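You operate a simulated robot arm through the tools that you are given. There is no shell and no other tool. Be economical: measure what you need, move in short steps, check, and stop when the job is done.

The job below is to be done with a simulated robot arm. You get a single attempt, and the scene is never put back.

## Task
Feed two ON HOLD labels and stick them on the two trays on the bench top.
Fine: the first on the pecan tray, the second on the walnut tray; then lock the feed.

It is judged by the outcome, as a careful person would: the job done as asked, and still so three seconds after it is handed in. It fails if anything else is knocked over, pushed out of place, dropped, spilled or broken.

## Robot
A 6-joint arm with a two-finger gripper, fixed in place. Base frame: the origin is at the foot of the arm, x ahead of it, y to its left, z up; the work surface is at about z = 892. Units: mm, rad, N and s.
It reaches about 1298 mm from its shoulder. Its first joint turns from -2.601 to 2.601 rad. Payload 1.57 kg.
The tool frame sits at the grasp point between the pads (the TCP): z along the fingers, y along the line on which they close. The tips reach 21 mm beyond it. The gripper opens to 70 mm. The gripper's body begins 50 mm behind the TCP.
Orientation is told as [roll, pitch, yaw] about the base's x, y, z axes, in that order, counted from this pose: with the fingers straight down and closing along the base's y, the tool's x points along the base's -x, its y along +y and its z along -z.

## Interface
- The arm moves only by the tool move_arm. Its argument "deltas" is a list of rows, each a list of 6 numbers: the shift along the tool's x, y, z in mm, then the turn, a rotation vector about the tool's x, y, z in rad. In form: [[dx, dy, dz, ax, ay, az], ...]. A call has 1 to 8 rows; each row is the pose to reach, as a shift and turn from the pose commanded when the call began, along the tool's axes at that moment. "grip" is the gripper command, from -1 (shut) to 1 (fully open), values between in proportion, set as the call begins (left out, the last holds). Rows are played at 5 a second. More than 50 mm and 0.15 rad between two rows, or a gripper value outside its range, and nothing of the call is played. Where a pose cannot be reached the arm comes as near as it can. A force on the tool above 40 N (or 10 N above the force at the start of the call, whichever is more), or a blocked arm, ends the call early, and 0.2 s more pass. The fingers move at their own pace and stop on an object; they squeeze with about 28 N. The grip force told is the motor's: it shows also when the fingers shut on nothing. Time passes only in rows, and 0.2 s behind the last, so rows that repeat a pose let the fingers close. The reply holds the time, the measured pose of the TCP, the force on the tool along the base axes, the opening and the grip force, in the units named above and with some noise, with the torque about the TCP (base axes, N m) and any sound that the robot's microphone picked up.
- Cameras (640 x 400 px; columns grow to the right, rows downward): "scene" is fixed at [397.1, 655, 1686.8]; the picture's right is [0.64, -0.77, 0.00], its down [-0.72, -0.61, -0.32] and it looks along [0.25, 0.21, -0.95] (base axes); focal length 214 px, centre (320, 200). "wrist" rides on the gripper at [79, 4, -81] in the tool frame; the picture's right is [-0.05, 1.00, 0.00], its down [-0.67, -0.04, -0.74] and it looks along [-0.74, -0.04, 0.67] (tool axes); focal length 256 px, centre (320, 200).
- get_image(camera): a new picture of that camera. No time passes.
- raise_lower(by): slides the trunk up (or, below 0, down) by that many mm; the arm rides with it, the base frame stays. It gives what a move gives, with no picture.
- point_at(camera, pixels): for up to 12 pixels [column, row] of the newest picture of that camera ("zoom" is the newest enlarged one), the place [x, y, z] in the base frame of the surface seen there, good to about 2 mm, but the place of the scene camera against the robot may be out by one fixed shift of up to 25 mm in any direction. No time passes.
- close_up(camera, box): a new picture of the part [left, top, right, bottom] of that camera's present view, enlarged. No time passes.
- job_done(): hands the job in; it is judged then, once.

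Work in short steps. Measure before you move; look again where a grasp or a placing could have gone wrong, and mend it. You have 80 turns and 34 pictures in all, those below and enlarged ones among them. Open the gripper and draw the arm clear of the work before you hand the job in, unless the task says otherwise; then end with one line.

The tools are called as name(argument=value, ...) on one line, values as JSON. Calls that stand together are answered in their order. move_arm: Moves the arm, as the interface text tells. Its arguments: {"type":"object","properties":{"deltas":{"type":"array","items":{"type":"array","items":{"type":"number"}}},"grip":{"type":"number"}},"required":["deltas"]} The other tools are called the same way: raise_lower (by) slides the trunk up or down; get_image (camera) takes a picture; point_at (camera, pixels) gives the place of the surface under pixels of a picture; close_up (camera, box) takes an enlarged picture of a part of a camera's view; job_done () hands the job in.

At the start:

```text
time: 0.0
tcp_pos: [467.0, 592.3, 1249.4]
tool_rot: [0.0, 0.002, 0.0]
force: [-0.5, -0.1, 0.6]
wrist_torque: [-0.01, 0.0, 0.0]
width: 70.0
gripper_force: 0.1
trunk travel left (down, up): [-931.0, 39.0]
```

scene: 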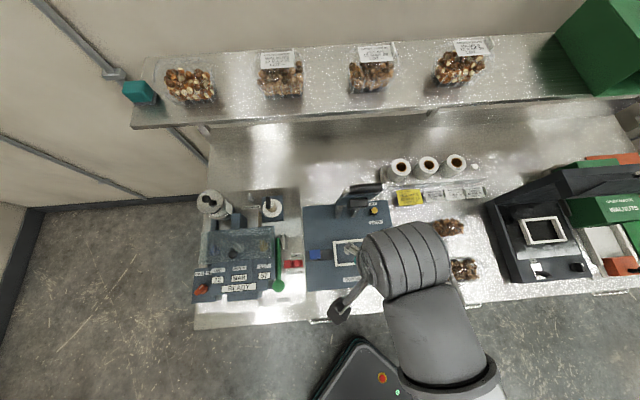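
wrist: 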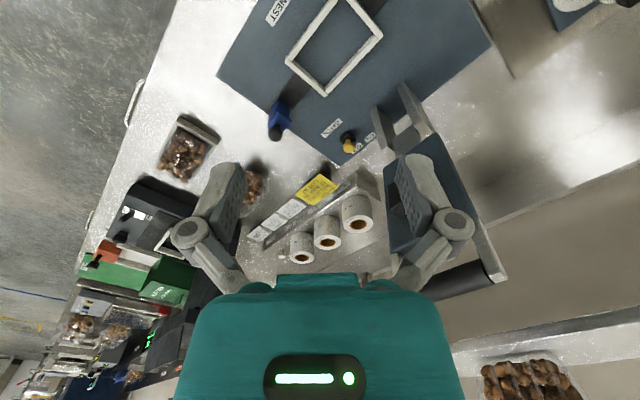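

The scene shows a label printer/dispenser at the left (200-300, 190-300), a press at (345,230), label rolls at (430,165), and trays near (450,228) and (465,268). I'll enlarge these parts.

close_up(camera="scene", box=[180, 170, 340, 310])

close_up(camera="scene", box=[300, 140, 500, 300])

close_up(camera="scene", box=[470, 140, 640, 300])

```text
2.86 times, centred on (260, 240) of scene
```

zoom: 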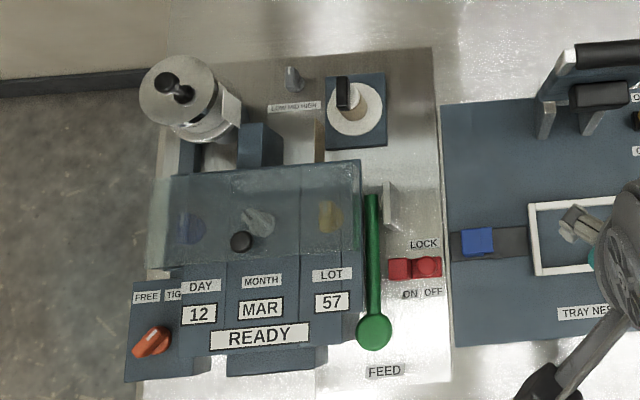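

```text
2.50 times, centred on (400, 220) of scene
```

zoom: 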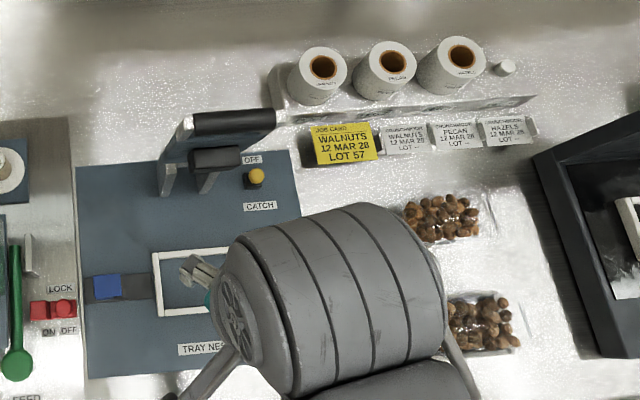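

```text
2.50 times, centred on (555, 220) of scene
```

zoom: 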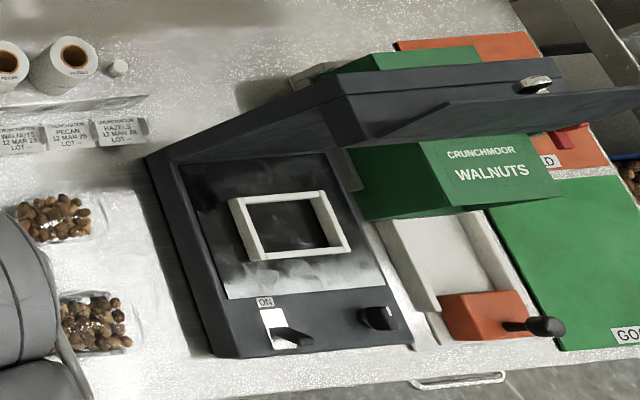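

Next I'll look at the other side of the bench, which the wrist view shows at its lower left (60-210, 180-390).

close_up(camera="wrist", box=[20, 170, 220, 400])

```text
1.74 times, centred on (120, 285) of wrist
```

zoom: 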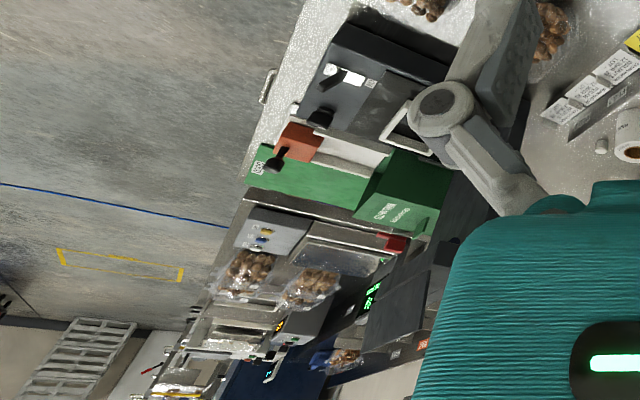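

I'll measure the main items in the scene picture, since a label source must be found and the bench frame set.

get_image(camera="scene")

point_at(camera="scene", pixels=[[279, 286], [274, 240], [287, 264], [297, 264], [450, 228], [465, 268], [410, 197], [535, 270], [590, 265], [240, 238], [200, 320], [600, 220]])

```text
27 pictures are left
```

scene: 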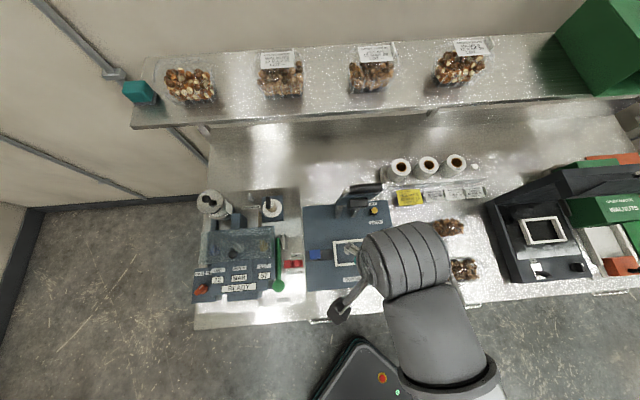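

```text
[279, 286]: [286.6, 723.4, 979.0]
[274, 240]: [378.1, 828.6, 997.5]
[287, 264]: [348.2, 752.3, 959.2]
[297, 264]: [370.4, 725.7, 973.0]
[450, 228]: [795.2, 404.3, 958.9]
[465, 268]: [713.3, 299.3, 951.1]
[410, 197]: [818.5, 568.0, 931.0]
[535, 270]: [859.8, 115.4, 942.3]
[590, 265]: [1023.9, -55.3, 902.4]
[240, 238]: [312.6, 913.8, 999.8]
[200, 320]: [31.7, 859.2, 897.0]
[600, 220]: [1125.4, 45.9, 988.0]
```

The orange panel that ends in "...D" and its red item lie right of the scene view. I'll swing the wrist camera to the right, keeping the same height, to see what is there.

move_arm(deltas=[[-15, -47, 0, 0, 0, 0], [-30, -94, 0, 0, 0, 0], [-45, -141, 0, 0, 0, 0], [-60, -188, 0, 0, 0, 0], [-75, -235, 0, 0, 0, 0], [-90, -282, 0, 0, 0, 0], [-105, -329, 0, 0, 0, 0], [-120, -376, 0, 0, 0, 0]])

move_arm(deltas=[[0, -49, 0, 0, 0, 0], [0, -98, 0, 0, 0, 0], [0, -147, 0, 0, 0, 0], [0, -196, 0, 0, 0, 0], [0, -245, 0, 0, 0, 0], [0, -270, 0, 0, 0, 0]])

get_image(camera="wrist")

get_image(camera="scene")

```text
time: 1.8
tcp_pos: [585.3, 216.2, 1250.0]
tool_rot: [0.0, 0.001, 0.0]
force: [-0.2, -0.4, 0.7]
wrist_torque: [0.03, 0.04, 0.02]
width: 70.0
gripper_force: 0.1
out of reach, approached as far as the arm can: row 4, 5, 6, 7
trunk travel left (down, up): [-931.0, 39.0]
```

```text
time: 3.2
tcp_pos: [585.8, -56.5, 1250.7]
tool_rot: [-0.001, -0.001, 0.001]
force: [-0.3, -0.1, 0.0]
wrist_torque: [0.02, 0.0, 0.01]
width: 69.9
gripper_force: 0.0
out of reach, approached as far as the arm can: row 4
trunk travel left (down, up): [-931.0, 39.0]
```

```text
26 pictures are left
```

wrist: 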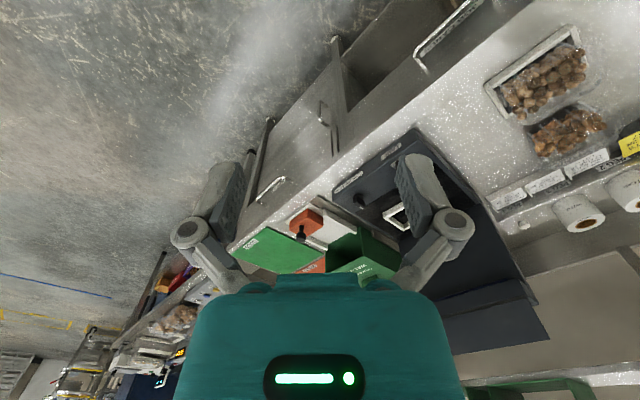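

```text
25 pictures are left
```

scene: 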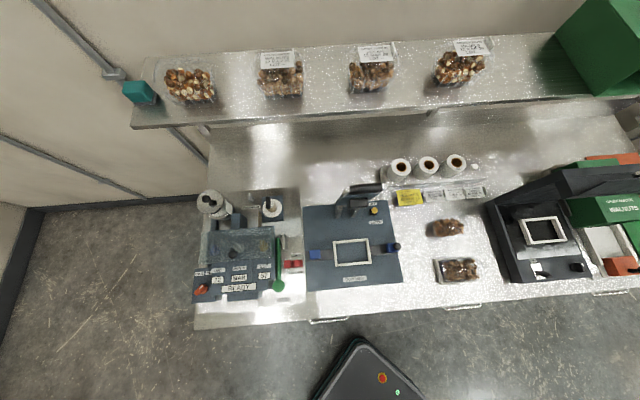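

Now the arm is out of view. I'll look closely at the feeder with its reels, and at the two trays.

close_up(camera="scene", box=[190, 180, 290, 242])

close_up(camera="scene", box=[190, 240, 310, 315])

close_up(camera="scene", box=[380, 150, 500, 290])

```text
6.40 times, centred on (240, 211) of scene
```

zoom: 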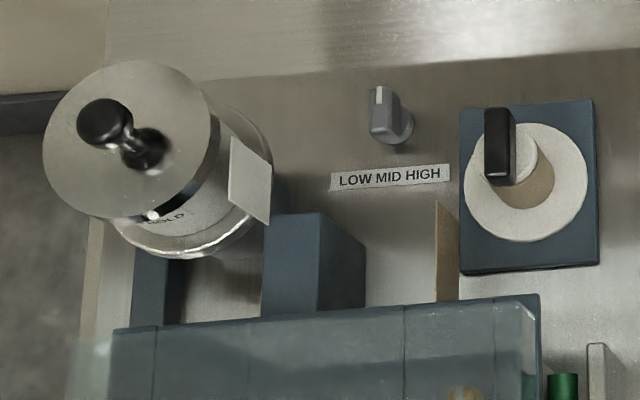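

```text
5.33 times, centred on (250, 278) of scene
```

zoom: 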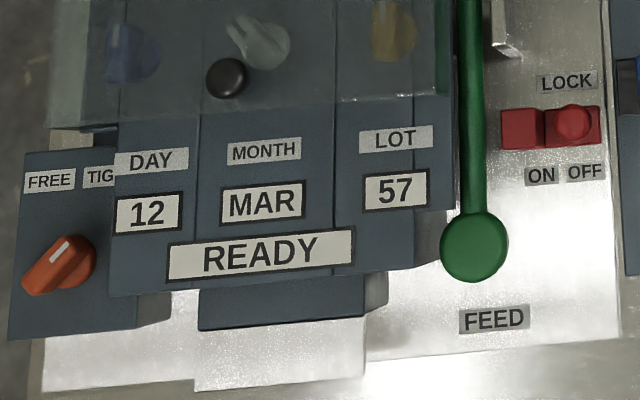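

```text
2.86 times, centred on (440, 220) of scene
```

zoom: 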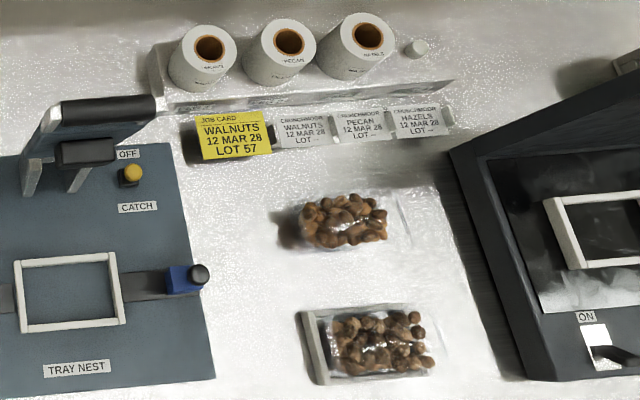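

The loaded reel reads "...HOLD", the lock slide sits toward OFF, and the feed lever's green knob is at (279,285). I'll measure these and bench geometry, with a close-up of the trays to tell the nuts apart.

point_at(camera="scene", pixels=[[279, 285], [281, 262], [279, 240], [297, 263], [288, 265], [244, 302], [244, 311], [202, 289], [240, 288], [310, 321], [470, 306], [300, 105]])

close_up(camera="scene", box=[415, 208, 495, 290])

```text
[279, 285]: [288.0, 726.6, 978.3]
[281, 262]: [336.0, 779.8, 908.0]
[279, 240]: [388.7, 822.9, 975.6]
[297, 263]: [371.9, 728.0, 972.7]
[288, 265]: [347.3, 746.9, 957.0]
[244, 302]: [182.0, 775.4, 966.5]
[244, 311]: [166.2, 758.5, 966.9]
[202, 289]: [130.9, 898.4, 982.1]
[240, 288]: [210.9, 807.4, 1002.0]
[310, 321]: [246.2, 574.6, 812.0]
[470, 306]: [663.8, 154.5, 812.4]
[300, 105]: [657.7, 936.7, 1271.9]
```

```text
4.88 times, centred on (455, 249) of scene
```

zoom: 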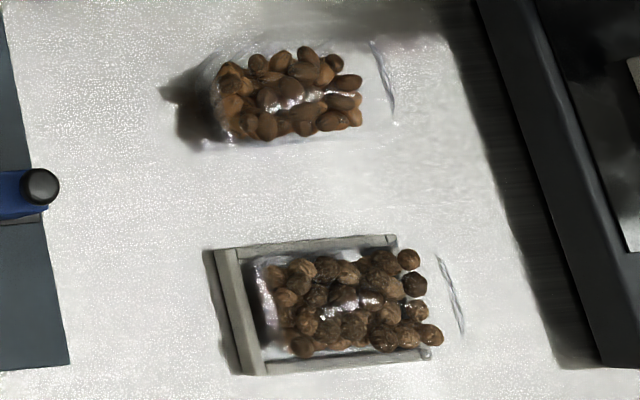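

Pecans (smooth, long) are the upper tray; walnuts (round, rough) the lower one in the frame. The bench runs at 45° in the base, so I'll turn the tool by about +0.785 yaw and go back toward the feeder, high up.

move_arm(deltas=[[0, 45, 0, 0, 0, -0.0985], [0, 90, 0, 0, 0, -0.197], [0, 135, 0, 0, 0, -0.295], [0, 180, 0, 0, 0, -0.393], [0, 225, 0, 0, 0, -0.491], [0, 270, 0, 0, 0, -0.589], [0, 315, 0, 0, 0, -0.687], [0, 360, 0, 0, 0, -0.785]])

move_arm(deltas=[[10, 45, 0, 0, 0, 0], [20, 90, 0, 0, 0, 0], [30, 135, 0, 0, 0, 0], [40, 180, 0, 0, 0, 0], [50, 225, 0, 0, 0, 0], [60, 270, 0, 0, 0, 0], [70, 315, 0, 0, 0, 0], [80, 360, 0, 0, 0, 0]])

move_arm(deltas=[[5, 43, 10, 0, 0, 0], [10, 86, 20, 0, 0, 0], [15, 129, 30, 0, 0, 0], [16, 171, 40, 0, 0, 0]])

get_image(camera="wrist")

```text
time: 5.0
tcp_pos: [587.0, 309.7, 1250.7]
tool_rot: [-0.001, 0.0, 0.787]
force: [-0.2, -0.5, -0.1]
wrist_torque: [-0.01, 0.01, -0.01]
width: 69.9
gripper_force: 0.1
trunk travel left (down, up): [-931.0, 39.0]
```

```text
time: 6.8
tcp_pos: [273.0, 502.9, 1248.9]
tool_rot: [0.002, 0.0, 0.786]
force: [0.3, 0.2, -0.5]
wrist_torque: [-0.06, -0.05, 0.0]
width: 70.1
gripper_force: 0.0
trunk travel left (down, up): [-931.0, 39.0]
```

```text
time: 7.8
tcp_pos: [143.5, 615.5, 1249.5]
tool_rot: [0.0, 0.0, 0.785]
force: [-0.1, -0.1, 0.2]
wrist_torque: [-0.02, 0.02, -0.02]
width: 70.1
gripper_force: 0.0
out of reach, approached as far as the arm can: row 1, 2, 3, 4
trunk travel left (down, up): [-931.0, 39.0]
```

```text
20 pictures are left
```

wrist: 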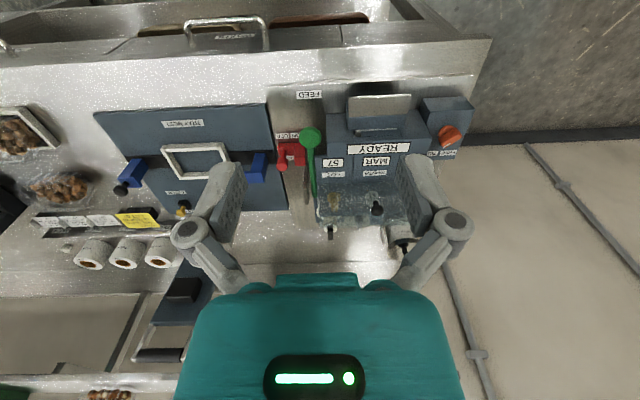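

The feeder is in view (knob at (310,137), front slot at (378,105)), but the arm can't get lower from this trunk height. I'll lower the trunk 110 mm, then take a close-up.

raise_lower(by=-110)

close_up(camera="wrist", box=[250, 40, 500, 200])

```text
time: 9.2
tcp_pos: [144.5, 614.5, 1138.8]
tool_rot: [0.0, -0.001, 0.785]
force: [1.1, 0.6, -0.5]
wrist_torque: [0.01, 0.0, 0.02]
width: 70.1
gripper_force: 0.0
trunk travel left (down, up): [-821.0, 149.0]
```

```text
2.50 times, centred on (375, 120) of wrist
```

zoom: 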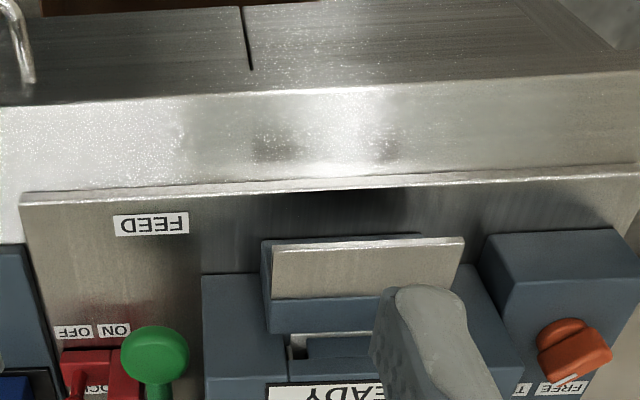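

Now I measure with the wrist camera: knob, lever rod, lock slide, peel plate corners and slot.

point_at(camera="zoom", pixels=[[155, 350], [155, 385], [80, 370], [120, 375], [280, 248], [460, 242], [460, 282], [280, 292], [340, 345], [575, 350], [150, 222], [300, 180]])

get_image(camera="wrist")

```text
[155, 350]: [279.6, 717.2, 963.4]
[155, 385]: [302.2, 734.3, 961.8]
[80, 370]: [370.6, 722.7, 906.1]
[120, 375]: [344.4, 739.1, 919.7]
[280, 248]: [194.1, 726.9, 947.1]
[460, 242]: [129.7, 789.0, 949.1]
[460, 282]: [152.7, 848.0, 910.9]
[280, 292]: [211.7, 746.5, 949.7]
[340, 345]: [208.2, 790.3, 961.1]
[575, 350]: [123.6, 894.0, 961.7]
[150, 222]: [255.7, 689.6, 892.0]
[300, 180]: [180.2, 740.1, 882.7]
```

```text
18 pictures are left
```

wrist: 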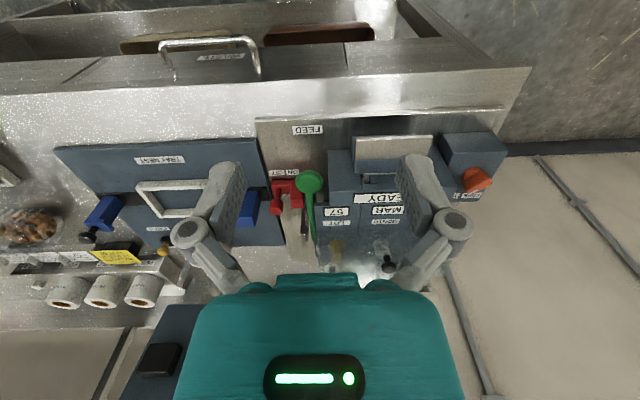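

I'll enlarge the lever and lock region in this view to learn how the lever is hinged.

close_up(camera="wrist", box=[245, 160, 345, 280])

close_up(camera="scene", box=[265, 225, 310, 300])

```text
3.33 times, centred on (295, 220) of wrist
```

zoom: 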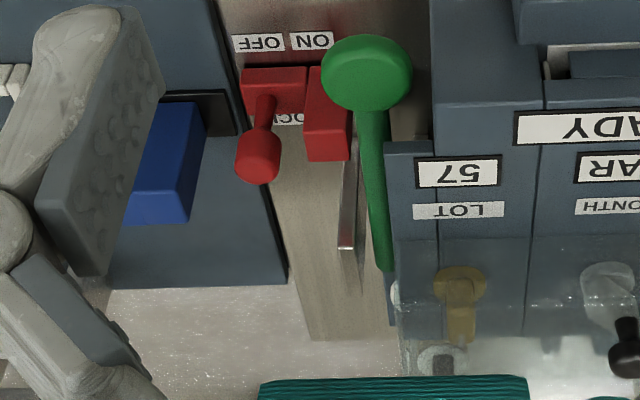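

```text
5.33 times, centred on (288, 262) of scene
```

zoom: 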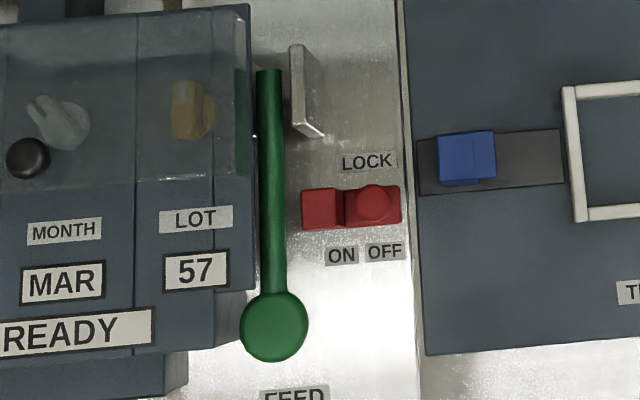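

The lock is a red post now at OFF; ON is beside the lever. I'll measure the machine's edges near the lever, the post and the lever ends to plan the press.

point_at(camera="zoom", pixels=[[247, 210], [240, 275], [247, 120], [180, 365], [377, 197], [395, 197], [320, 205], [268, 78], [275, 250], [296, 48], [275, 325], [465, 155]])

point_at(camera="wrist", pixels=[[308, 182], [311, 215], [315, 240], [277, 208], [292, 195], [336, 195], [336, 211], [310, 240], [303, 232], [285, 186]])

```text
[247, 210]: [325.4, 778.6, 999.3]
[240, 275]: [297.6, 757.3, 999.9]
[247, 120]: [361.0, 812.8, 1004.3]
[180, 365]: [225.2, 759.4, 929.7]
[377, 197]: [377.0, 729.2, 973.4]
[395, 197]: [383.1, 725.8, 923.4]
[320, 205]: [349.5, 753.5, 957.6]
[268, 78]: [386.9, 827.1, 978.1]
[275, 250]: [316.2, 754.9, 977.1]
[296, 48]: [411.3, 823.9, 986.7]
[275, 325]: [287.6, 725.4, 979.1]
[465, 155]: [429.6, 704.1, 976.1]
```

```text
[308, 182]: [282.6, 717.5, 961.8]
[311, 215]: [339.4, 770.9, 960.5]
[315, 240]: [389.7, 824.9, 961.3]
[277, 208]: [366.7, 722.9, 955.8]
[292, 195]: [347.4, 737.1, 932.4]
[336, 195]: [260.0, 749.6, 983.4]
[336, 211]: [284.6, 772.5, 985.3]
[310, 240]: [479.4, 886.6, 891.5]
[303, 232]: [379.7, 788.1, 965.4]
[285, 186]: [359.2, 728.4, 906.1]
```

The lever lies along the machine at z≈961 with the knob at about (284,719,958); it should press down. The arm needs a lower trunk: I'll shut the fingers, lift the arm and then lower the trunk 250 mm.

move_arm(deltas=[[0, 0, -50, 0, 0, 0], [0, 0, -100, 0, 0, 0], [0, 0, -150, 0, 0, 0], [0, 0, -200, 0, 0, 0]], grip=-1)

raise_lower(by=-270)

move_arm(deltas=[[-45, -7, 0, 0, 0, 0], [-90, -15, 0, 0, 0, 0], [-135, -22, 0, 0, 0, 0], [-166, -31, 0, 0, 0, 0]])

```text
time: 10.2
tcp_pos: [154.3, 631.2, 1139.4]
tool_rot: [0.0, 0.0, 0.785]
force: [-0.9, 0.5, 0.6]
wrist_torque: [0.01, 0.02, -0.04]
width: 0.1
gripper_force: 28.0
out of reach, approached as far as the arm can: row 1, 2, 3, 4
trunk travel left (down, up): [-821.0, 149.0]
```

```text
time: 13.0
tcp_pos: [155.1, 630.8, 869.6]
tool_rot: [0.0, 0.001, 0.787]
force: [0.3, 0.5, -0.2]
wrist_torque: [0.03, 0.03, 0.04]
width: 0.0
gripper_force: 28.1
trunk travel left (down, up): [-551.0, 419.0]
```

```text
time: 13.4
tcp_pos: [184.7, 653.9, 870.6]
tool_rot: [0.002, 0.024, 0.787]
force: [-3.7, -1.5, -1.4]
wrist_torque: [0.01, 0.0, 0.01]
width: 0.0
gripper_force: 27.8
trunk travel left (down, up): [-551.0, 419.0]
stopped in row 2: the force on the tool passed its limit at 85 N (the readings are from after the stop); the commanded pose is now the measured one
```

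The upward move was out of reach, so the trunk lowering brought the tool below bench level and it touched the bench front. I'll back straight away from the bench first.

move_arm(deltas=[[20, 0, 0, 0, 0, 0], [40, 0, 0, 0, 0, 0]])

```text
time: 14.0
tcp_pos: [155.3, 625.1, 870.9]
tool_rot: [0.002, 0.022, 0.788]
force: [-0.2, -0.2, 0.3]
wrist_torque: [0.01, -0.01, 0.0]
width: 0.2
gripper_force: 27.8
trunk travel left (down, up): [-551.0, 419.0]
```

Clear of the bench now; raise the trunk 200 mm straight up and look.

raise_lower(by=200)

get_image(camera="scene")

```text
time: 16.2
tcp_pos: [154.9, 626.0, 1069.8]
tool_rot: [0.002, 0.023, 0.789]
force: [0.0, 0.8, -0.1]
wrist_torque: [0.0, 0.02, 0.0]
width: 0.1
gripper_force: 28.3
trunk travel left (down, up): [-751.0, 219.0]
```

```text
15 pictures are left
```

scene: 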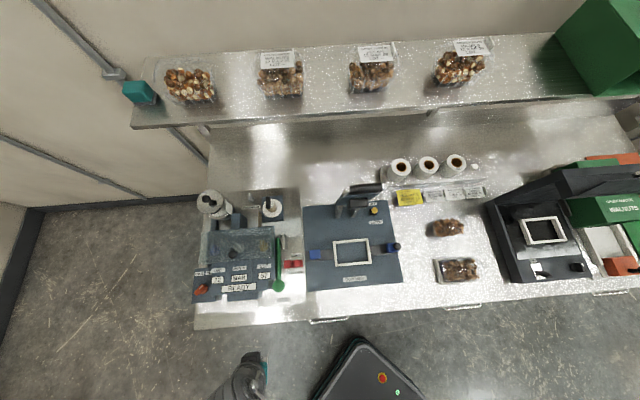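

Nothing was moved. From z=1070 (tips 1049, above the 985 machine top) I move forward to over the lever knob.

move_arm(deltas=[[-40, -7, 0, 0, 0, 0], [-80, -14, 0, 0, 0, 0], [-120, -21, 0, 0, 0, 0], [-153, -28, 0, 0, 0, 0]])

```text
time: 17.2
tcp_pos: [283.2, 712.0, 1069.5]
tool_rot: [0.002, 0.024, 0.788]
force: [0.4, 0.0, -0.4]
wrist_torque: [0.0, 0.01, -0.03]
width: 0.1
gripper_force: 27.8
out of reach, approached as far as the arm can: row 2
trunk travel left (down, up): [-751.0, 219.0]
```

Above the knob now; go down to tips at about 978, just over the knob top (~967).

move_arm(deltas=[[0, 0, 35, 0, 0, 0], [0, 0, 70, 0, 0, 0]])

get_image(camera="wrist")

```text
time: 17.8
tcp_pos: [282.0, 711.6, 1070.3]
tool_rot: [0.003, 0.024, 0.789]
force: [-0.2, 0.1, -0.6]
wrist_torque: [-0.01, 0.01, -0.05]
width: 0.1
gripper_force: 28.1
out of reach, approached as far as the arm can: row 1, 2
trunk travel left (down, up): [-751.0, 219.0]
```

```text
14 pictures are left
```

wrist: 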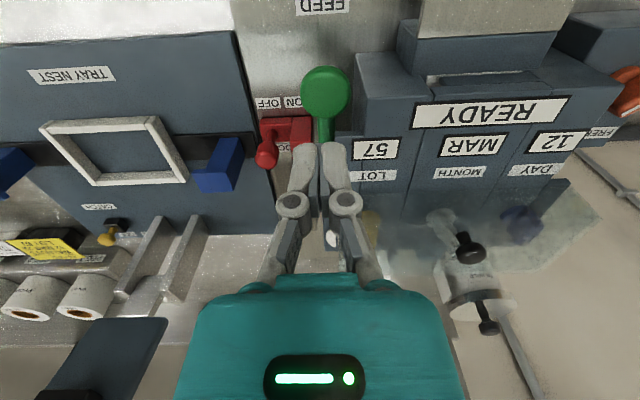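

Straight-down motion is refused here; I test whether the arm has vertical freedom upward (there is clear space above).

move_arm(deltas=[[0, 0, -25, 0, 0, 0], [0, 0, -50, 0, 0, 0]])

```text
time: 18.4
tcp_pos: [281.8, 712.2, 1069.9]
tool_rot: [0.0, 0.023, 0.786]
force: [0.0, -0.5, -0.2]
wrist_torque: [0.0, 0.0, 0.0]
width: 0.0
gripper_force: 27.9
out of reach, approached as far as the arm can: row 1, 2
trunk travel left (down, up): [-751.0, 219.0]
```

The arm only moves horizontally here: height comes from the trunk. I lower the trunk 76 mm to bring the tips to about z=973, just above the knob.

raise_lower(by=-76)

close_up(camera="scene", box=[240, 220, 340, 320])

```text
time: 19.5
tcp_pos: [282.6, 711.3, 994.9]
tool_rot: [0.001, 0.022, 0.786]
force: [0.8, 0.3, 0.6]
wrist_torque: [0.03, 0.06, -0.01]
width: 0.3
gripper_force: 27.7
trunk travel left (down, up): [-675.0, 295.0]
```

```text
4.00 times, centred on (290, 270) of scene
```

zoom: 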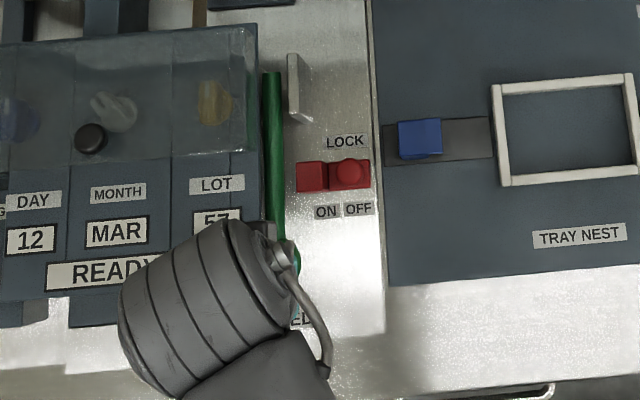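

The tool is over the knob. I press down in small trunk steps, reading force and sound.

raise_lower(by=-10)

raise_lower(by=-8)

```text
time: 20.1
tcp_pos: [281.6, 710.5, 983.5]
tool_rot: [0.002, 0.023, 0.788]
force: [0.3, 0.3, -0.1]
wrist_torque: [-0.01, 0.0, -0.01]
width: 0.0
gripper_force: 28.3
trunk travel left (down, up): [-665.0, 305.0]
```

```text
time: 20.7
tcp_pos: [282.4, 710.8, 975.7]
tool_rot: [0.002, 0.024, 0.787]
force: [-0.3, -0.4, -0.2]
wrist_torque: [0.01, 0.02, 0.01]
width: 0.0
gripper_force: 28.3
trunk travel left (down, up): [-657.0, 313.0]
```

Tips should be at z≈955 with no contact force yet; I check the contact with the wrist camera.

close_up(camera="wrist", box=[240, 40, 440, 200])

```text
2.50 times, centred on (340, 120) of wrist
```

zoom: 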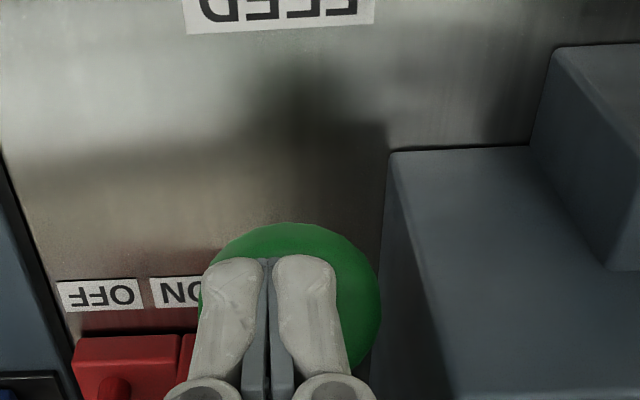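

The closed fingers are right over the green knob, slightly behind its front. I measure the knob surface and go on pressing.

point_at(camera="zoom", pixels=[[285, 240], [360, 290], [215, 270], [450, 250], [400, 300]])

raise_lower(by=-8)

```text
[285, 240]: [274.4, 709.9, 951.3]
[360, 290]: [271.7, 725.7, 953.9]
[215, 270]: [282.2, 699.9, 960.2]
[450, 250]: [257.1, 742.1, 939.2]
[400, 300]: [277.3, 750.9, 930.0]
```

```text
time: 21.2
tcp_pos: [282.1, 711.1, 968.2]
tool_rot: [0.001, 0.024, 0.788]
force: [0.6, 0.2, 1.3]
wrist_torque: [0.03, -0.02, -0.02]
width: 0.0
gripper_force: 28.7
trunk travel left (down, up): [-649.0, 321.0]
```

A small upward force of 1.3 N appears; continue pressing.

raise_lower(by=-8)

```text
time: 21.8
tcp_pos: [281.1, 711.2, 959.9]
tool_rot: [0.002, 0.023, 0.787]
force: [-0.3, 0.6, 1.9]
wrist_torque: [0.04, 0.02, 0.02]
width: 6.1
gripper_force: 28.0
trunk travel left (down, up): [-641.0, 329.0]
```

The fingers were wedged 6 mm apart, so pressing with closed tips is unreliable. I back up 45 mm and look whether the lever came back.

raise_lower(by=50)

get_image(camera="wrist")

```text
time: 22.7
tcp_pos: [283.2, 712.2, 1010.4]
tool_rot: [0.001, 0.022, 0.787]
force: [0.2, -0.1, 0.4]
wrist_torque: [0.01, 0.01, -0.02]
width: 0.0
gripper_force: 28.8
trunk travel left (down, up): [-691.0, 279.0]
```

```text
11 pictures are left
```

wrist: 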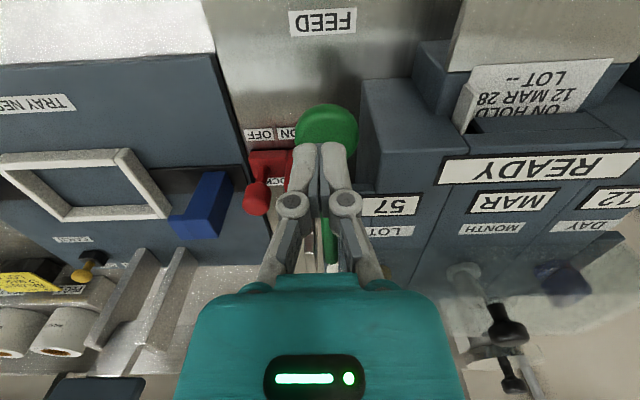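

A label "ON HOLD 12 MAR 28 LOT --" has been fed and the lever is back up. I measure the label's corners and edges.

point_at(camera="wrist", pixels=[[472, 72], [608, 62], [540, 68], [540, 95], [500, 112], [585, 98], [456, 118], [545, 115], [550, 132], [465, 35], [625, 30], [326, 125]])

close_up(camera="wrist", box=[430, 20, 640, 160])

```text
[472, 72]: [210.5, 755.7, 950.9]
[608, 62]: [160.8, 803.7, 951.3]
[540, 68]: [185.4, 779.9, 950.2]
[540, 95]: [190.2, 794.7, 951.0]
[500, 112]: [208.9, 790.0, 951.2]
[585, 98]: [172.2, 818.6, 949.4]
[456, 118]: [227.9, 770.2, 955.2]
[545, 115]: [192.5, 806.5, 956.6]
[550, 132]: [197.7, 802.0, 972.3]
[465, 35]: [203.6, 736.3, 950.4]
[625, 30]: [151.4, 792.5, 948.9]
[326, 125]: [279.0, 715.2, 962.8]
```

```text
2.86 times, centred on (535, 90) of wrist
```

zoom: 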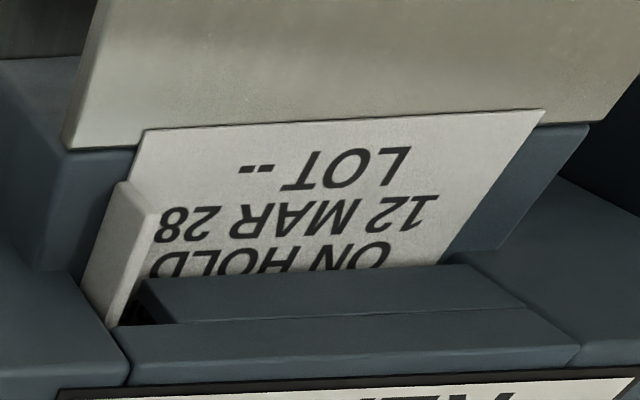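

The label lies flat at z≈951, front edge at v≈682 (v = outward axis), about 69 mm wide. I raise the trunk 60 mm and move the arm back in front of it, to inspect it from the scene and low wrist views.

raise_lower(by=60)

move_arm(deltas=[[40, 25, 0, 0, 0, 0], [80, 50, 0, 0, 0, 0], [115, 75, 0, 0, 0, 0], [150, 100, 0, 0, 0, 0], [160, 117, 0, 0, 0, 0]])

close_up(camera="scene", box=[215, 265, 275, 325])

```text
time: 23.7
tcp_pos: [281.6, 710.8, 1069.9]
tool_rot: [0.002, 0.022, 0.788]
force: [0.2, 0.4, 0.5]
wrist_torque: [0.0, -0.02, -0.01]
width: 0.2
gripper_force: 28.5
trunk travel left (down, up): [-751.0, 219.0]
```

```text
time: 24.9
tcp_pos: [86.2, 680.6, 1070.5]
tool_rot: [0.002, 0.023, 0.787]
force: [-0.7, 0.2, -0.4]
wrist_torque: [0.0, -0.02, 0.02]
width: 0.0
gripper_force: 28.7
out of reach, approached as far as the arm can: row 1, 2, 3, 4, 5
trunk travel left (down, up): [-751.0, 219.0]
```

```text
6.67 times, centred on (245, 295) of scene
```

zoom: 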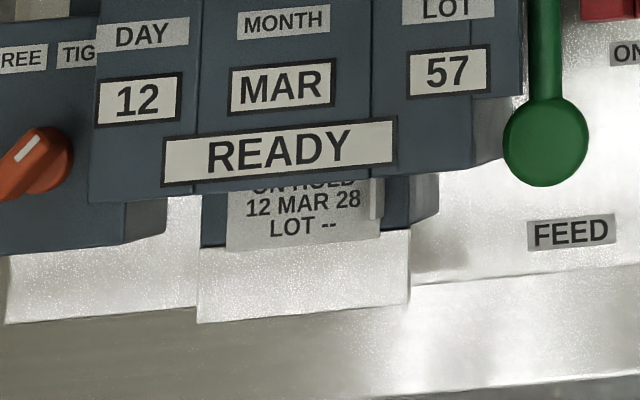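

The label lies with its front few mm on the pale plate (plate row 235-320) and spans back to the slot lip. I measure heights of the plate, block either side, label and guide in this zoom.

point_at(camera="zoom", pixels=[[213, 228], [397, 212], [376, 200], [240, 215], [232, 246], [372, 236], [305, 240], [205, 318], [405, 302], [405, 240], [220, 300], [425, 205]])

get_image(camera="wrist")

```text
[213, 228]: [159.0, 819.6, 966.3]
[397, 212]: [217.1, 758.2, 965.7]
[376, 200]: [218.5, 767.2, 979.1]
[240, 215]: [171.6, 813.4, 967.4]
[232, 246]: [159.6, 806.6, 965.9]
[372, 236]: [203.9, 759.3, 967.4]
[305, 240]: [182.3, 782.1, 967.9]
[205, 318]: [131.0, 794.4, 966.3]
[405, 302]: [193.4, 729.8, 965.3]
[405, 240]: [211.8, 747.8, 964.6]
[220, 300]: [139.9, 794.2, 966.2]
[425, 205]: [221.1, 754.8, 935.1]
```

```text
8 pictures are left
```

wrist: 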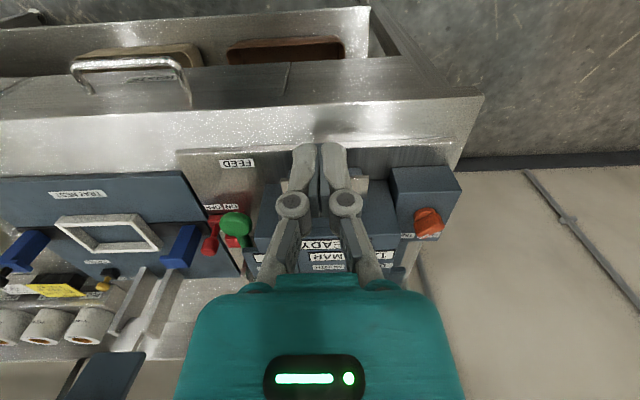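

Block top, plate and label are all at the same level, the label about 25 mm out and its rear still under the lip: my stroke was likely only half. Before feeding on, I test here in free space whether the arm can tilt the fingers toward horizontal.

move_arm(deltas=[[0, 0, 0, -0.085, -0.085, 0.085], [0, 0, 0, -0.17, -0.17, 0.17], [0, 0, 0, -0.255, -0.255, 0.255], [0, 0, 0, -0.34, -0.34, 0.34]])

```text
time: 25.9
tcp_pos: [87.5, 681.2, 1088.5]
tool_rot: [0.393, -0.246, 0.385]
force: [-0.2, -0.5, 0.4]
wrist_torque: [-0.03, 0.04, -0.01]
width: 0.0
gripper_force: 28.2
out of reach, approached as far as the arm can: row 2, 3, 4
trunk travel left (down, up): [-751.0, 219.0]
```

Tilting works; only the height shifts (trunk can mend that). I continue the turn to fingers-horizontal along the outfeed direction.

move_arm(deltas=[[0, 0, 0, -0.082, -0.082, 0.082], [0, 0, 0, -0.164, -0.164, 0.164], [0, 0, 0, -0.246, -0.246, 0.246], [0, 0, 0, -0.328, -0.328, 0.328], [0, 0, 0, -0.41, -0.41, 0.41], [0, 0, 0, -0.49, -0.49, 0.49]])

move_arm(deltas=[[0, 0, 0, -0.08, -0.08, 0.08], [0, 0, 0, -0.16, -0.16, 0.16], [0, 0, 0, -0.24, -0.24, 0.24], [0, 0, 0, -0.32, -0.32, 0.32], [0, 0, 0, -0.379, -0.379, 0.379]])

```text
time: 27.3
tcp_pos: [87.1, 680.2, 1175.2]
tool_rot: [1.097, -0.276, -0.321]
force: [-0.4, 0.7, 0.8]
wrist_torque: [0.03, -0.03, 0.02]
width: 0.0
gripper_force: 28.4
out of reach, approached as far as the arm can: row 1, 2, 3, 4, 5, 6
trunk travel left (down, up): [-751.0, 219.0]
```

```text
time: 28.5
tcp_pos: [91.4, 683.1, 1241.8]
tool_rot: [1.492, -0.068, -0.754]
force: [0.3, -0.4, 0.1]
wrist_torque: [0.01, 0.03, 0.02]
width: 0.0
gripper_force: 28.5
out of reach, approached as far as the arm can: row 1, 2, 3, 4, 5
trunk travel left (down, up): [-751.0, 219.0]
```

The fingers are nearly horizontal now (roll 1.49 of 1.57). I correct the remainder and slide right in front of the lever knob's line; from the front I can also press the knob with the finger's flat side.

move_arm(deltas=[[-40, 0, 0, -0.04, -0.013, 0.034], [-80, 0, 0, -0.079, -0.026, 0.068], [-111, 0, 0, -0.079, -0.026, 0.068]])

```text
time: 29.3
tcp_pos: [181.3, 620.4, 1242.6]
tool_rot: [1.505, -0.065, -0.771]
force: [0.1, -0.4, -0.2]
wrist_torque: [-0.03, -0.02, 0.0]
width: 0.0
gripper_force: 29.2
out of reach, approached as far as the arm can: row 1, 2, 3
trunk travel left (down, up): [-751.0, 219.0]
```

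Tilt is limited by the fixed wrist height, so I ask for the matching 12 mm rise along with the correction.

move_arm(deltas=[[0, 6, 0, -0.033, -0.007, 0.033], [0, 12, 0, -0.066, -0.014, 0.065]])

```text
time: 29.9
tcp_pos: [180.4, 621.8, 1243.8]
tool_rot: [1.503, -0.064, -0.769]
force: [-0.6, -0.5, 0.1]
wrist_torque: [-0.02, -0.01, 0.01]
width: 0.0
gripper_force: 28.2
out of reach, approached as far as the arm can: row 1, 2
trunk travel left (down, up): [-751.0, 219.0]
```

Tilt ends at about 4° below horizontal, good enough. I lower the trunk so the TCP is at z≈1000, still in front of the bench.

raise_lower(by=-243)

```text
time: 32.5
tcp_pos: [178.5, 620.2, 1001.6]
tool_rot: [1.504, -0.065, -0.771]
force: [-0.6, -0.4, -0.1]
wrist_torque: [0.0, -0.01, 0.02]
width: 0.0
gripper_force: 29.1
trunk travel left (down, up): [-508.0, 462.0]
```

Move forward over the knob (TCP v≈700, 38 mm above the knob top at first).

move_arm(deltas=[[-2, 3, 45, 0, 0, 0], [-4, 6, 90, 0, 0, 0], [-5, 9, 133, 0, 0, 0]])

```text
time: 33.2
tcp_pos: [275.1, 714.3, 1000.3]
tool_rot: [1.507, -0.062, -0.769]
force: [1.2, 0.9, 0.0]
wrist_torque: [0.02, -0.01, -0.01]
width: 0.1
gripper_force: 28.8
out of reach, approached as far as the arm can: row 3
trunk travel left (down, up): [-508.0, 462.0]
```

Aligned over the knob (u −310, v 700). I lower 24 mm, then press in small steps.

raise_lower(by=-24)

raise_lower(by=-10)

raise_lower(by=-8)

```text
time: 34.0
tcp_pos: [275.0, 712.8, 977.4]
tool_rot: [1.506, -0.065, -0.769]
force: [-0.1, 0.1, -1.0]
wrist_torque: [-0.03, 0.0, 0.01]
width: 0.2
gripper_force: 29.0
trunk travel left (down, up): [-484.0, 486.0]
```

```text
time: 34.5
tcp_pos: [274.4, 712.3, 966.6]
tool_rot: [1.505, -0.065, -0.769]
force: [0.2, -0.4, 0.5]
wrist_torque: [0.04, 0.0, 0.0]
width: 0.0
gripper_force: 28.9
trunk travel left (down, up): [-474.0, 496.0]
```

```text
time: 35.1
tcp_pos: [274.3, 713.3, 959.6]
tool_rot: [1.505, -0.063, -0.77]
force: [-0.4, -1.3, 1.1]
wrist_torque: [0.0, 0.03, 0.02]
width: 0.2
gripper_force: 28.6
trunk travel left (down, up): [-466.0, 504.0]
```

The knob should be ~14 mm down with about 1 N. I check the label's state before pressing further.

close_up(camera="scene", box=[210, 260, 300, 325])

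```text
6.15 times, centred on (255, 292) of scene
```

zoom: 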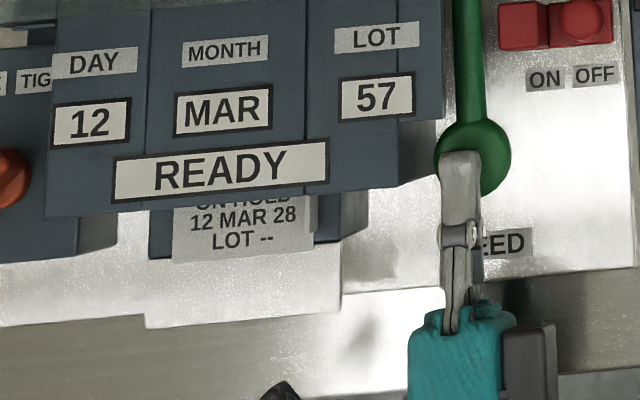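

The label hasn't moved yet, and the view is clear. I press 8 mm further at a time.

point_at(camera="zoom", pixels=[[500, 165], [468, 60], [463, 20], [462, 165], [240, 255], [240, 320]])

raise_lower(by=-8)

raise_lower(by=-6)

```text
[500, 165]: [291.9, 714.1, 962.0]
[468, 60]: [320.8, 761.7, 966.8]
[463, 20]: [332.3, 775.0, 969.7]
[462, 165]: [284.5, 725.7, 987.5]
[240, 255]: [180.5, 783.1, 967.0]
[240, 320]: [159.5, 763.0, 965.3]
```

```text
time: 35.7
tcp_pos: [275.6, 713.4, 951.1]
tool_rot: [1.506, -0.066, -0.771]
force: [-0.5, 0.0, 1.2]
wrist_torque: [0.0, -0.03, 0.03]
width: 0.0
gripper_force: 28.4
trunk travel left (down, up): [-458.0, 512.0]
```

```text
time: 36.2
tcp_pos: [275.1, 713.2, 945.6]
tool_rot: [1.507, -0.064, -0.771]
force: [0.0, -0.2, 0.6]
wrist_torque: [0.07, 0.01, -0.02]
width: 0.4
gripper_force: 28.5
trunk travel left (down, up): [-452.0, 518.0]
```

The knob is ~27 mm down, deeper than the first press. I check the label again.

close_up(camera="scene", box=[210, 260, 300, 325])

```text
6.15 times, centred on (255, 292) of scene
```

zoom: 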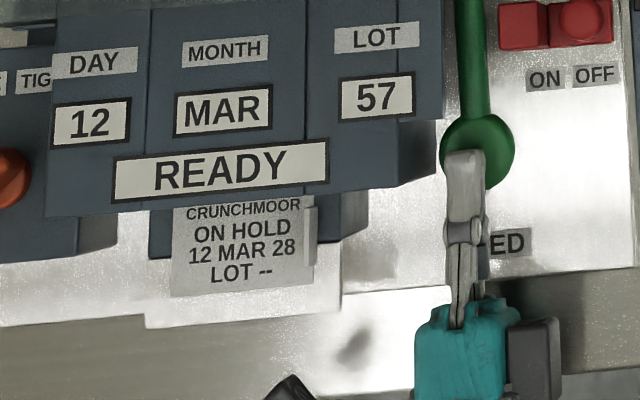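

The label is advancing with the stroke (front edge from row 262 to 296; plate front at row 325). I press on toward the end stop, watching the force.

raise_lower(by=-5)

point_at(camera="zoom", pixels=[[240, 292], [175, 290], [312, 285], [240, 322], [310, 225], [175, 205], [500, 165]])

```text
time: 36.8
tcp_pos: [274.8, 714.4, 940.4]
tool_rot: [1.506, -0.064, -0.77]
force: [-0.9, -0.5, 0.6]
wrist_torque: [0.04, 0.0, -0.02]
width: 0.0
gripper_force: 29.0
trunk travel left (down, up): [-447.0, 523.0]
```

```text
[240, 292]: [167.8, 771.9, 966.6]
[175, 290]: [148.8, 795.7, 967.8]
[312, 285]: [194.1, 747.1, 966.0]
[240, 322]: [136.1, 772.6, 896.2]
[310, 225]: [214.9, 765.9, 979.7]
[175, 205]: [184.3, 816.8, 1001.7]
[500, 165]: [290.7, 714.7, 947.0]
```

The label moved 17 mm for 15 mm of knob travel. Continue down in 5 mm steps.

raise_lower(by=-5)

raise_lower(by=-4)

```text
time: 37.3
tcp_pos: [274.9, 712.9, 934.3]
tool_rot: [1.507, -0.065, -0.767]
force: [1.0, 3.6, 15.6]
wrist_torque: [0.26, -0.09, 0.01]
width: 0.0
gripper_force: 28.7
trunk travel left (down, up): [-442.0, 528.0]
```

```text
time: 37.8
tcp_pos: [275.3, 711.9, 935.1]
tool_rot: [1.512, -0.07, -0.767]
force: [-1.7, -2.6, 26.5]
wrist_torque: [0.38, -0.16, 0.02]
width: 0.0
gripper_force: 29.0
trunk travel left (down, up): [-439.0, 531.0]
stopped: the force on the tool passed its limit at 44 N (the readings are from after the stop); the commanded pose is now the measured one
```

End stop reached (26 N). I raise the trunk to release the lever and then back off toward the front, then look.

raise_lower(by=60)

move_arm(deltas=[[0, -3, -45, 0, 0, 0], [0, -6, -90, 0, 0, 0], [0, -8, -125, 0, 0, 0]])

close_up(camera="scene", box=[210, 260, 300, 325])

```text
time: 38.8
tcp_pos: [274.8, 714.8, 993.5]
tool_rot: [1.51, -0.068, -0.768]
force: [0.4, -0.2, 0.1]
wrist_torque: [0.03, -0.05, 0.01]
width: 0.0
gripper_force: 28.6
trunk travel left (down, up): [-499.0, 471.0]
```

```text
time: 39.5
tcp_pos: [188.9, 621.4, 993.5]
tool_rot: [1.513, -0.069, -0.767]
force: [0.3, 0.4, 0.2]
wrist_torque: [0.01, 0.0, -0.05]
width: 0.0
gripper_force: 28.3
trunk travel left (down, up): [-499.0, 471.0]
```

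```text
6.15 times, centred on (255, 292) of scene
```

zoom: 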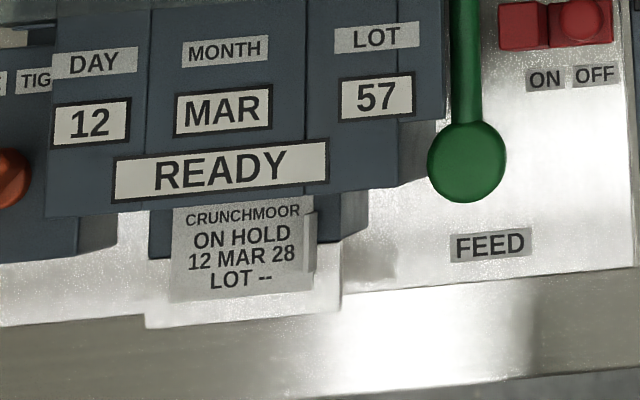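

The full stroke is done. The pale upright strip at the label's right edge (307,242) has moved along with the label in each picture, so it's a grip tab standing up from it. I measure it and the label.

point_at(camera="zoom", pixels=[[308, 216], [309, 228], [310, 240], [311, 252], [310, 262], [309, 268], [304, 240], [315, 225], [315, 268], [174, 297], [305, 292], [240, 322]])

```text
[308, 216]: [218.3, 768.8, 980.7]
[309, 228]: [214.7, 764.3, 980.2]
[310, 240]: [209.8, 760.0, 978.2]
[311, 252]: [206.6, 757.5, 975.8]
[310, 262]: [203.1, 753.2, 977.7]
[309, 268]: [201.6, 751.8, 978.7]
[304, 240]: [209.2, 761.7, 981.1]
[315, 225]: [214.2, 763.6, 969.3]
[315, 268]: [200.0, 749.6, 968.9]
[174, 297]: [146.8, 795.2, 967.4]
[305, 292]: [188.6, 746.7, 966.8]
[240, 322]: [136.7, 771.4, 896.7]
```

The tab stands at u≈−384, v 674–698, z 950–963. It wants a fingers-down grasp closing across it, so I raise the trunk and turn the tool back down.

raise_lower(by=260)

move_arm(deltas=[[0, 0, 0, 0.085, 0.085, -0.085], [0, 0, 0, 0.17, 0.17, -0.17], [0, 0, 0, 0.255, 0.255, -0.255], [0, 0, 0, 0.34, 0.34, -0.34], [0, 0, 0, 0.425, 0.425, -0.425], [0, 0, 0, 0.51, 0.51, -0.51], [0, 0, 0, 0.595, 0.595, -0.595]], grip=-0.1)

move_arm(deltas=[[0, 0, 0, 0.085, 0.085, -0.085], [0, 0, 0, 0.17, 0.17, -0.17], [0, 0, 0, 0.255, 0.255, -0.255], [0, 0, 0, 0.34, 0.34, -0.34], [0, 0, 0, 0.425, 0.425, -0.425], [0, 0, 0, 0.51, 0.51, -0.51], [0, 0, 0, 0.58, 0.58, -0.58]])

```text
time: 42.2
tcp_pos: [188.8, 622.8, 1253.8]
tool_rot: [1.513, -0.069, -0.766]
force: [0.1, 0.1, 0.2]
wrist_torque: [0.01, -0.03, 0.02]
width: 0.0
gripper_force: 28.4
trunk travel left (down, up): [-759.0, 211.0]
```

```text
time: 43.8
tcp_pos: [186.0, 623.0, 1129.0]
tool_rot: [0.704, -0.346, 0.035]
force: [0.4, -0.4, 0.2]
wrist_torque: [0.03, 0.01, -0.01]
width: 31.4
gripper_force: 0.0
out of reach, approached as far as the arm can: row 1, 2, 3, 4, 5, 6, 7
trunk travel left (down, up): [-759.0, 211.0]
```

```text
time: 45.4
tcp_pos: [190.9, 620.3, 1077.5]
tool_rot: [-0.036, 0.025, 0.768]
force: [0.9, -0.1, 0.9]
wrist_torque: [0.0, 0.02, 0.02]
width: 31.4
gripper_force: 0.1
out of reach, approached as far as the arm can: row 1, 2, 3, 4, 5, 6, 7
trunk travel left (down, up): [-759.0, 211.0]
```

Nearly vertical; I correct the small tilt (about 0.04) while moving to above the tab at (212, 755).

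move_arm(deltas=[[-30, 25, 0, -0.035, -0.025, -0.017], [-65, 50, 0, -0.035, -0.025, -0.017], [-90, 70, 0, -0.035, -0.025, -0.017], [-110, 81, 0, -0.035, -0.025, -0.017]])

```text
time: 46.4
tcp_pos: [210.0, 757.4, 1077.9]
tool_rot: [-0.001, 0.0, 0.785]
force: [-0.2, 0.5, 0.4]
wrist_torque: [-0.01, -0.02, 0.01]
width: 31.6
gripper_force: 0.1
out of reach, approached as far as the arm can: row 2
trunk travel left (down, up): [-759.0, 211.0]
```

Now lower 60 mm (tips at ~997, above the machine) and take one wrist picture to refine the tab position.

raise_lower(by=-60)

get_image(camera="wrist")

```text
time: 47.4
tcp_pos: [211.7, 758.5, 1018.5]
tool_rot: [-0.002, 0.0, 0.782]
force: [0.3, -0.2, 0.5]
wrist_torque: [0.03, -0.03, 0.01]
width: 31.4
gripper_force: 0.1
trunk travel left (down, up): [-699.0, 271.0]
```

```text
4 pictures are left
```

wrist: 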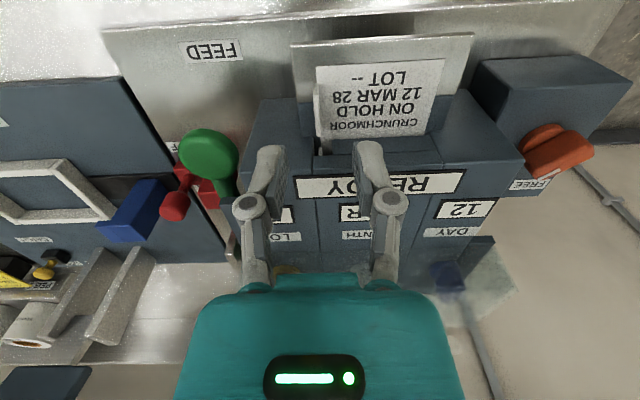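

The tab shows at (317,108), lined up mid-way between the fingers. I measure its points and the label corners.

point_at(camera="wrist", pixels=[[316, 90], [317, 100], [317, 112], [318, 125], [322, 135], [317, 68], [445, 61], [430, 133], [380, 64], [380, 100], [320, 160], [365, 160]])

```text
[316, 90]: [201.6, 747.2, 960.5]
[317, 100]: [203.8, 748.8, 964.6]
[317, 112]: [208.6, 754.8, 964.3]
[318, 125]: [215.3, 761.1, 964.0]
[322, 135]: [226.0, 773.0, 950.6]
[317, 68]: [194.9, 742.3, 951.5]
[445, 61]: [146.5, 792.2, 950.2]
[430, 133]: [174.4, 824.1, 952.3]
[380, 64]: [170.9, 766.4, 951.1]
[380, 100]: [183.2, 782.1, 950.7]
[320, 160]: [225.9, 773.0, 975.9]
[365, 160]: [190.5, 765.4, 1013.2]
```

Tab: u −386, v 671–694, top z 964; label centre u −422, v 684. I shift 4 mm outward and lower so the tips are ~3 mm above the label.

move_arm(deltas=[[4, 0, 0, 0, 0, 0]])

raise_lower(by=-43)

move_arm(deltas=[[0, 0, 0, 0, 0, 0], [0, 0, 0, 0, 0, 0], [0, 0, 0, 0, 0, 0]], grip=-1)

```text
time: 47.8
tcp_pos: [208.0, 754.8, 1017.4]
tool_rot: [-0.001, -0.003, 0.783]
force: [0.0, 0.4, 0.1]
wrist_torque: [-0.02, -0.01, 0.02]
width: 31.6
gripper_force: 0.0
trunk travel left (down, up): [-699.0, 271.0]
```

```text
time: 48.7
tcp_pos: [207.3, 755.3, 975.8]
tool_rot: [-0.001, -0.001, 0.784]
force: [0.9, -0.3, -0.3]
wrist_torque: [0.0, 0.02, 0.0]
width: 31.6
gripper_force: 0.1
trunk travel left (down, up): [-656.0, 314.0]
```

```text
time: 49.5
tcp_pos: [207.9, 754.6, 973.3]
tool_rot: [-0.001, -0.001, 0.782]
force: [-0.3, 0.7, 0.3]
wrist_torque: [-0.04, 0.0, 0.03]
width: 6.0
gripper_force: 28.0
trunk travel left (down, up): [-656.0, 314.0]
```

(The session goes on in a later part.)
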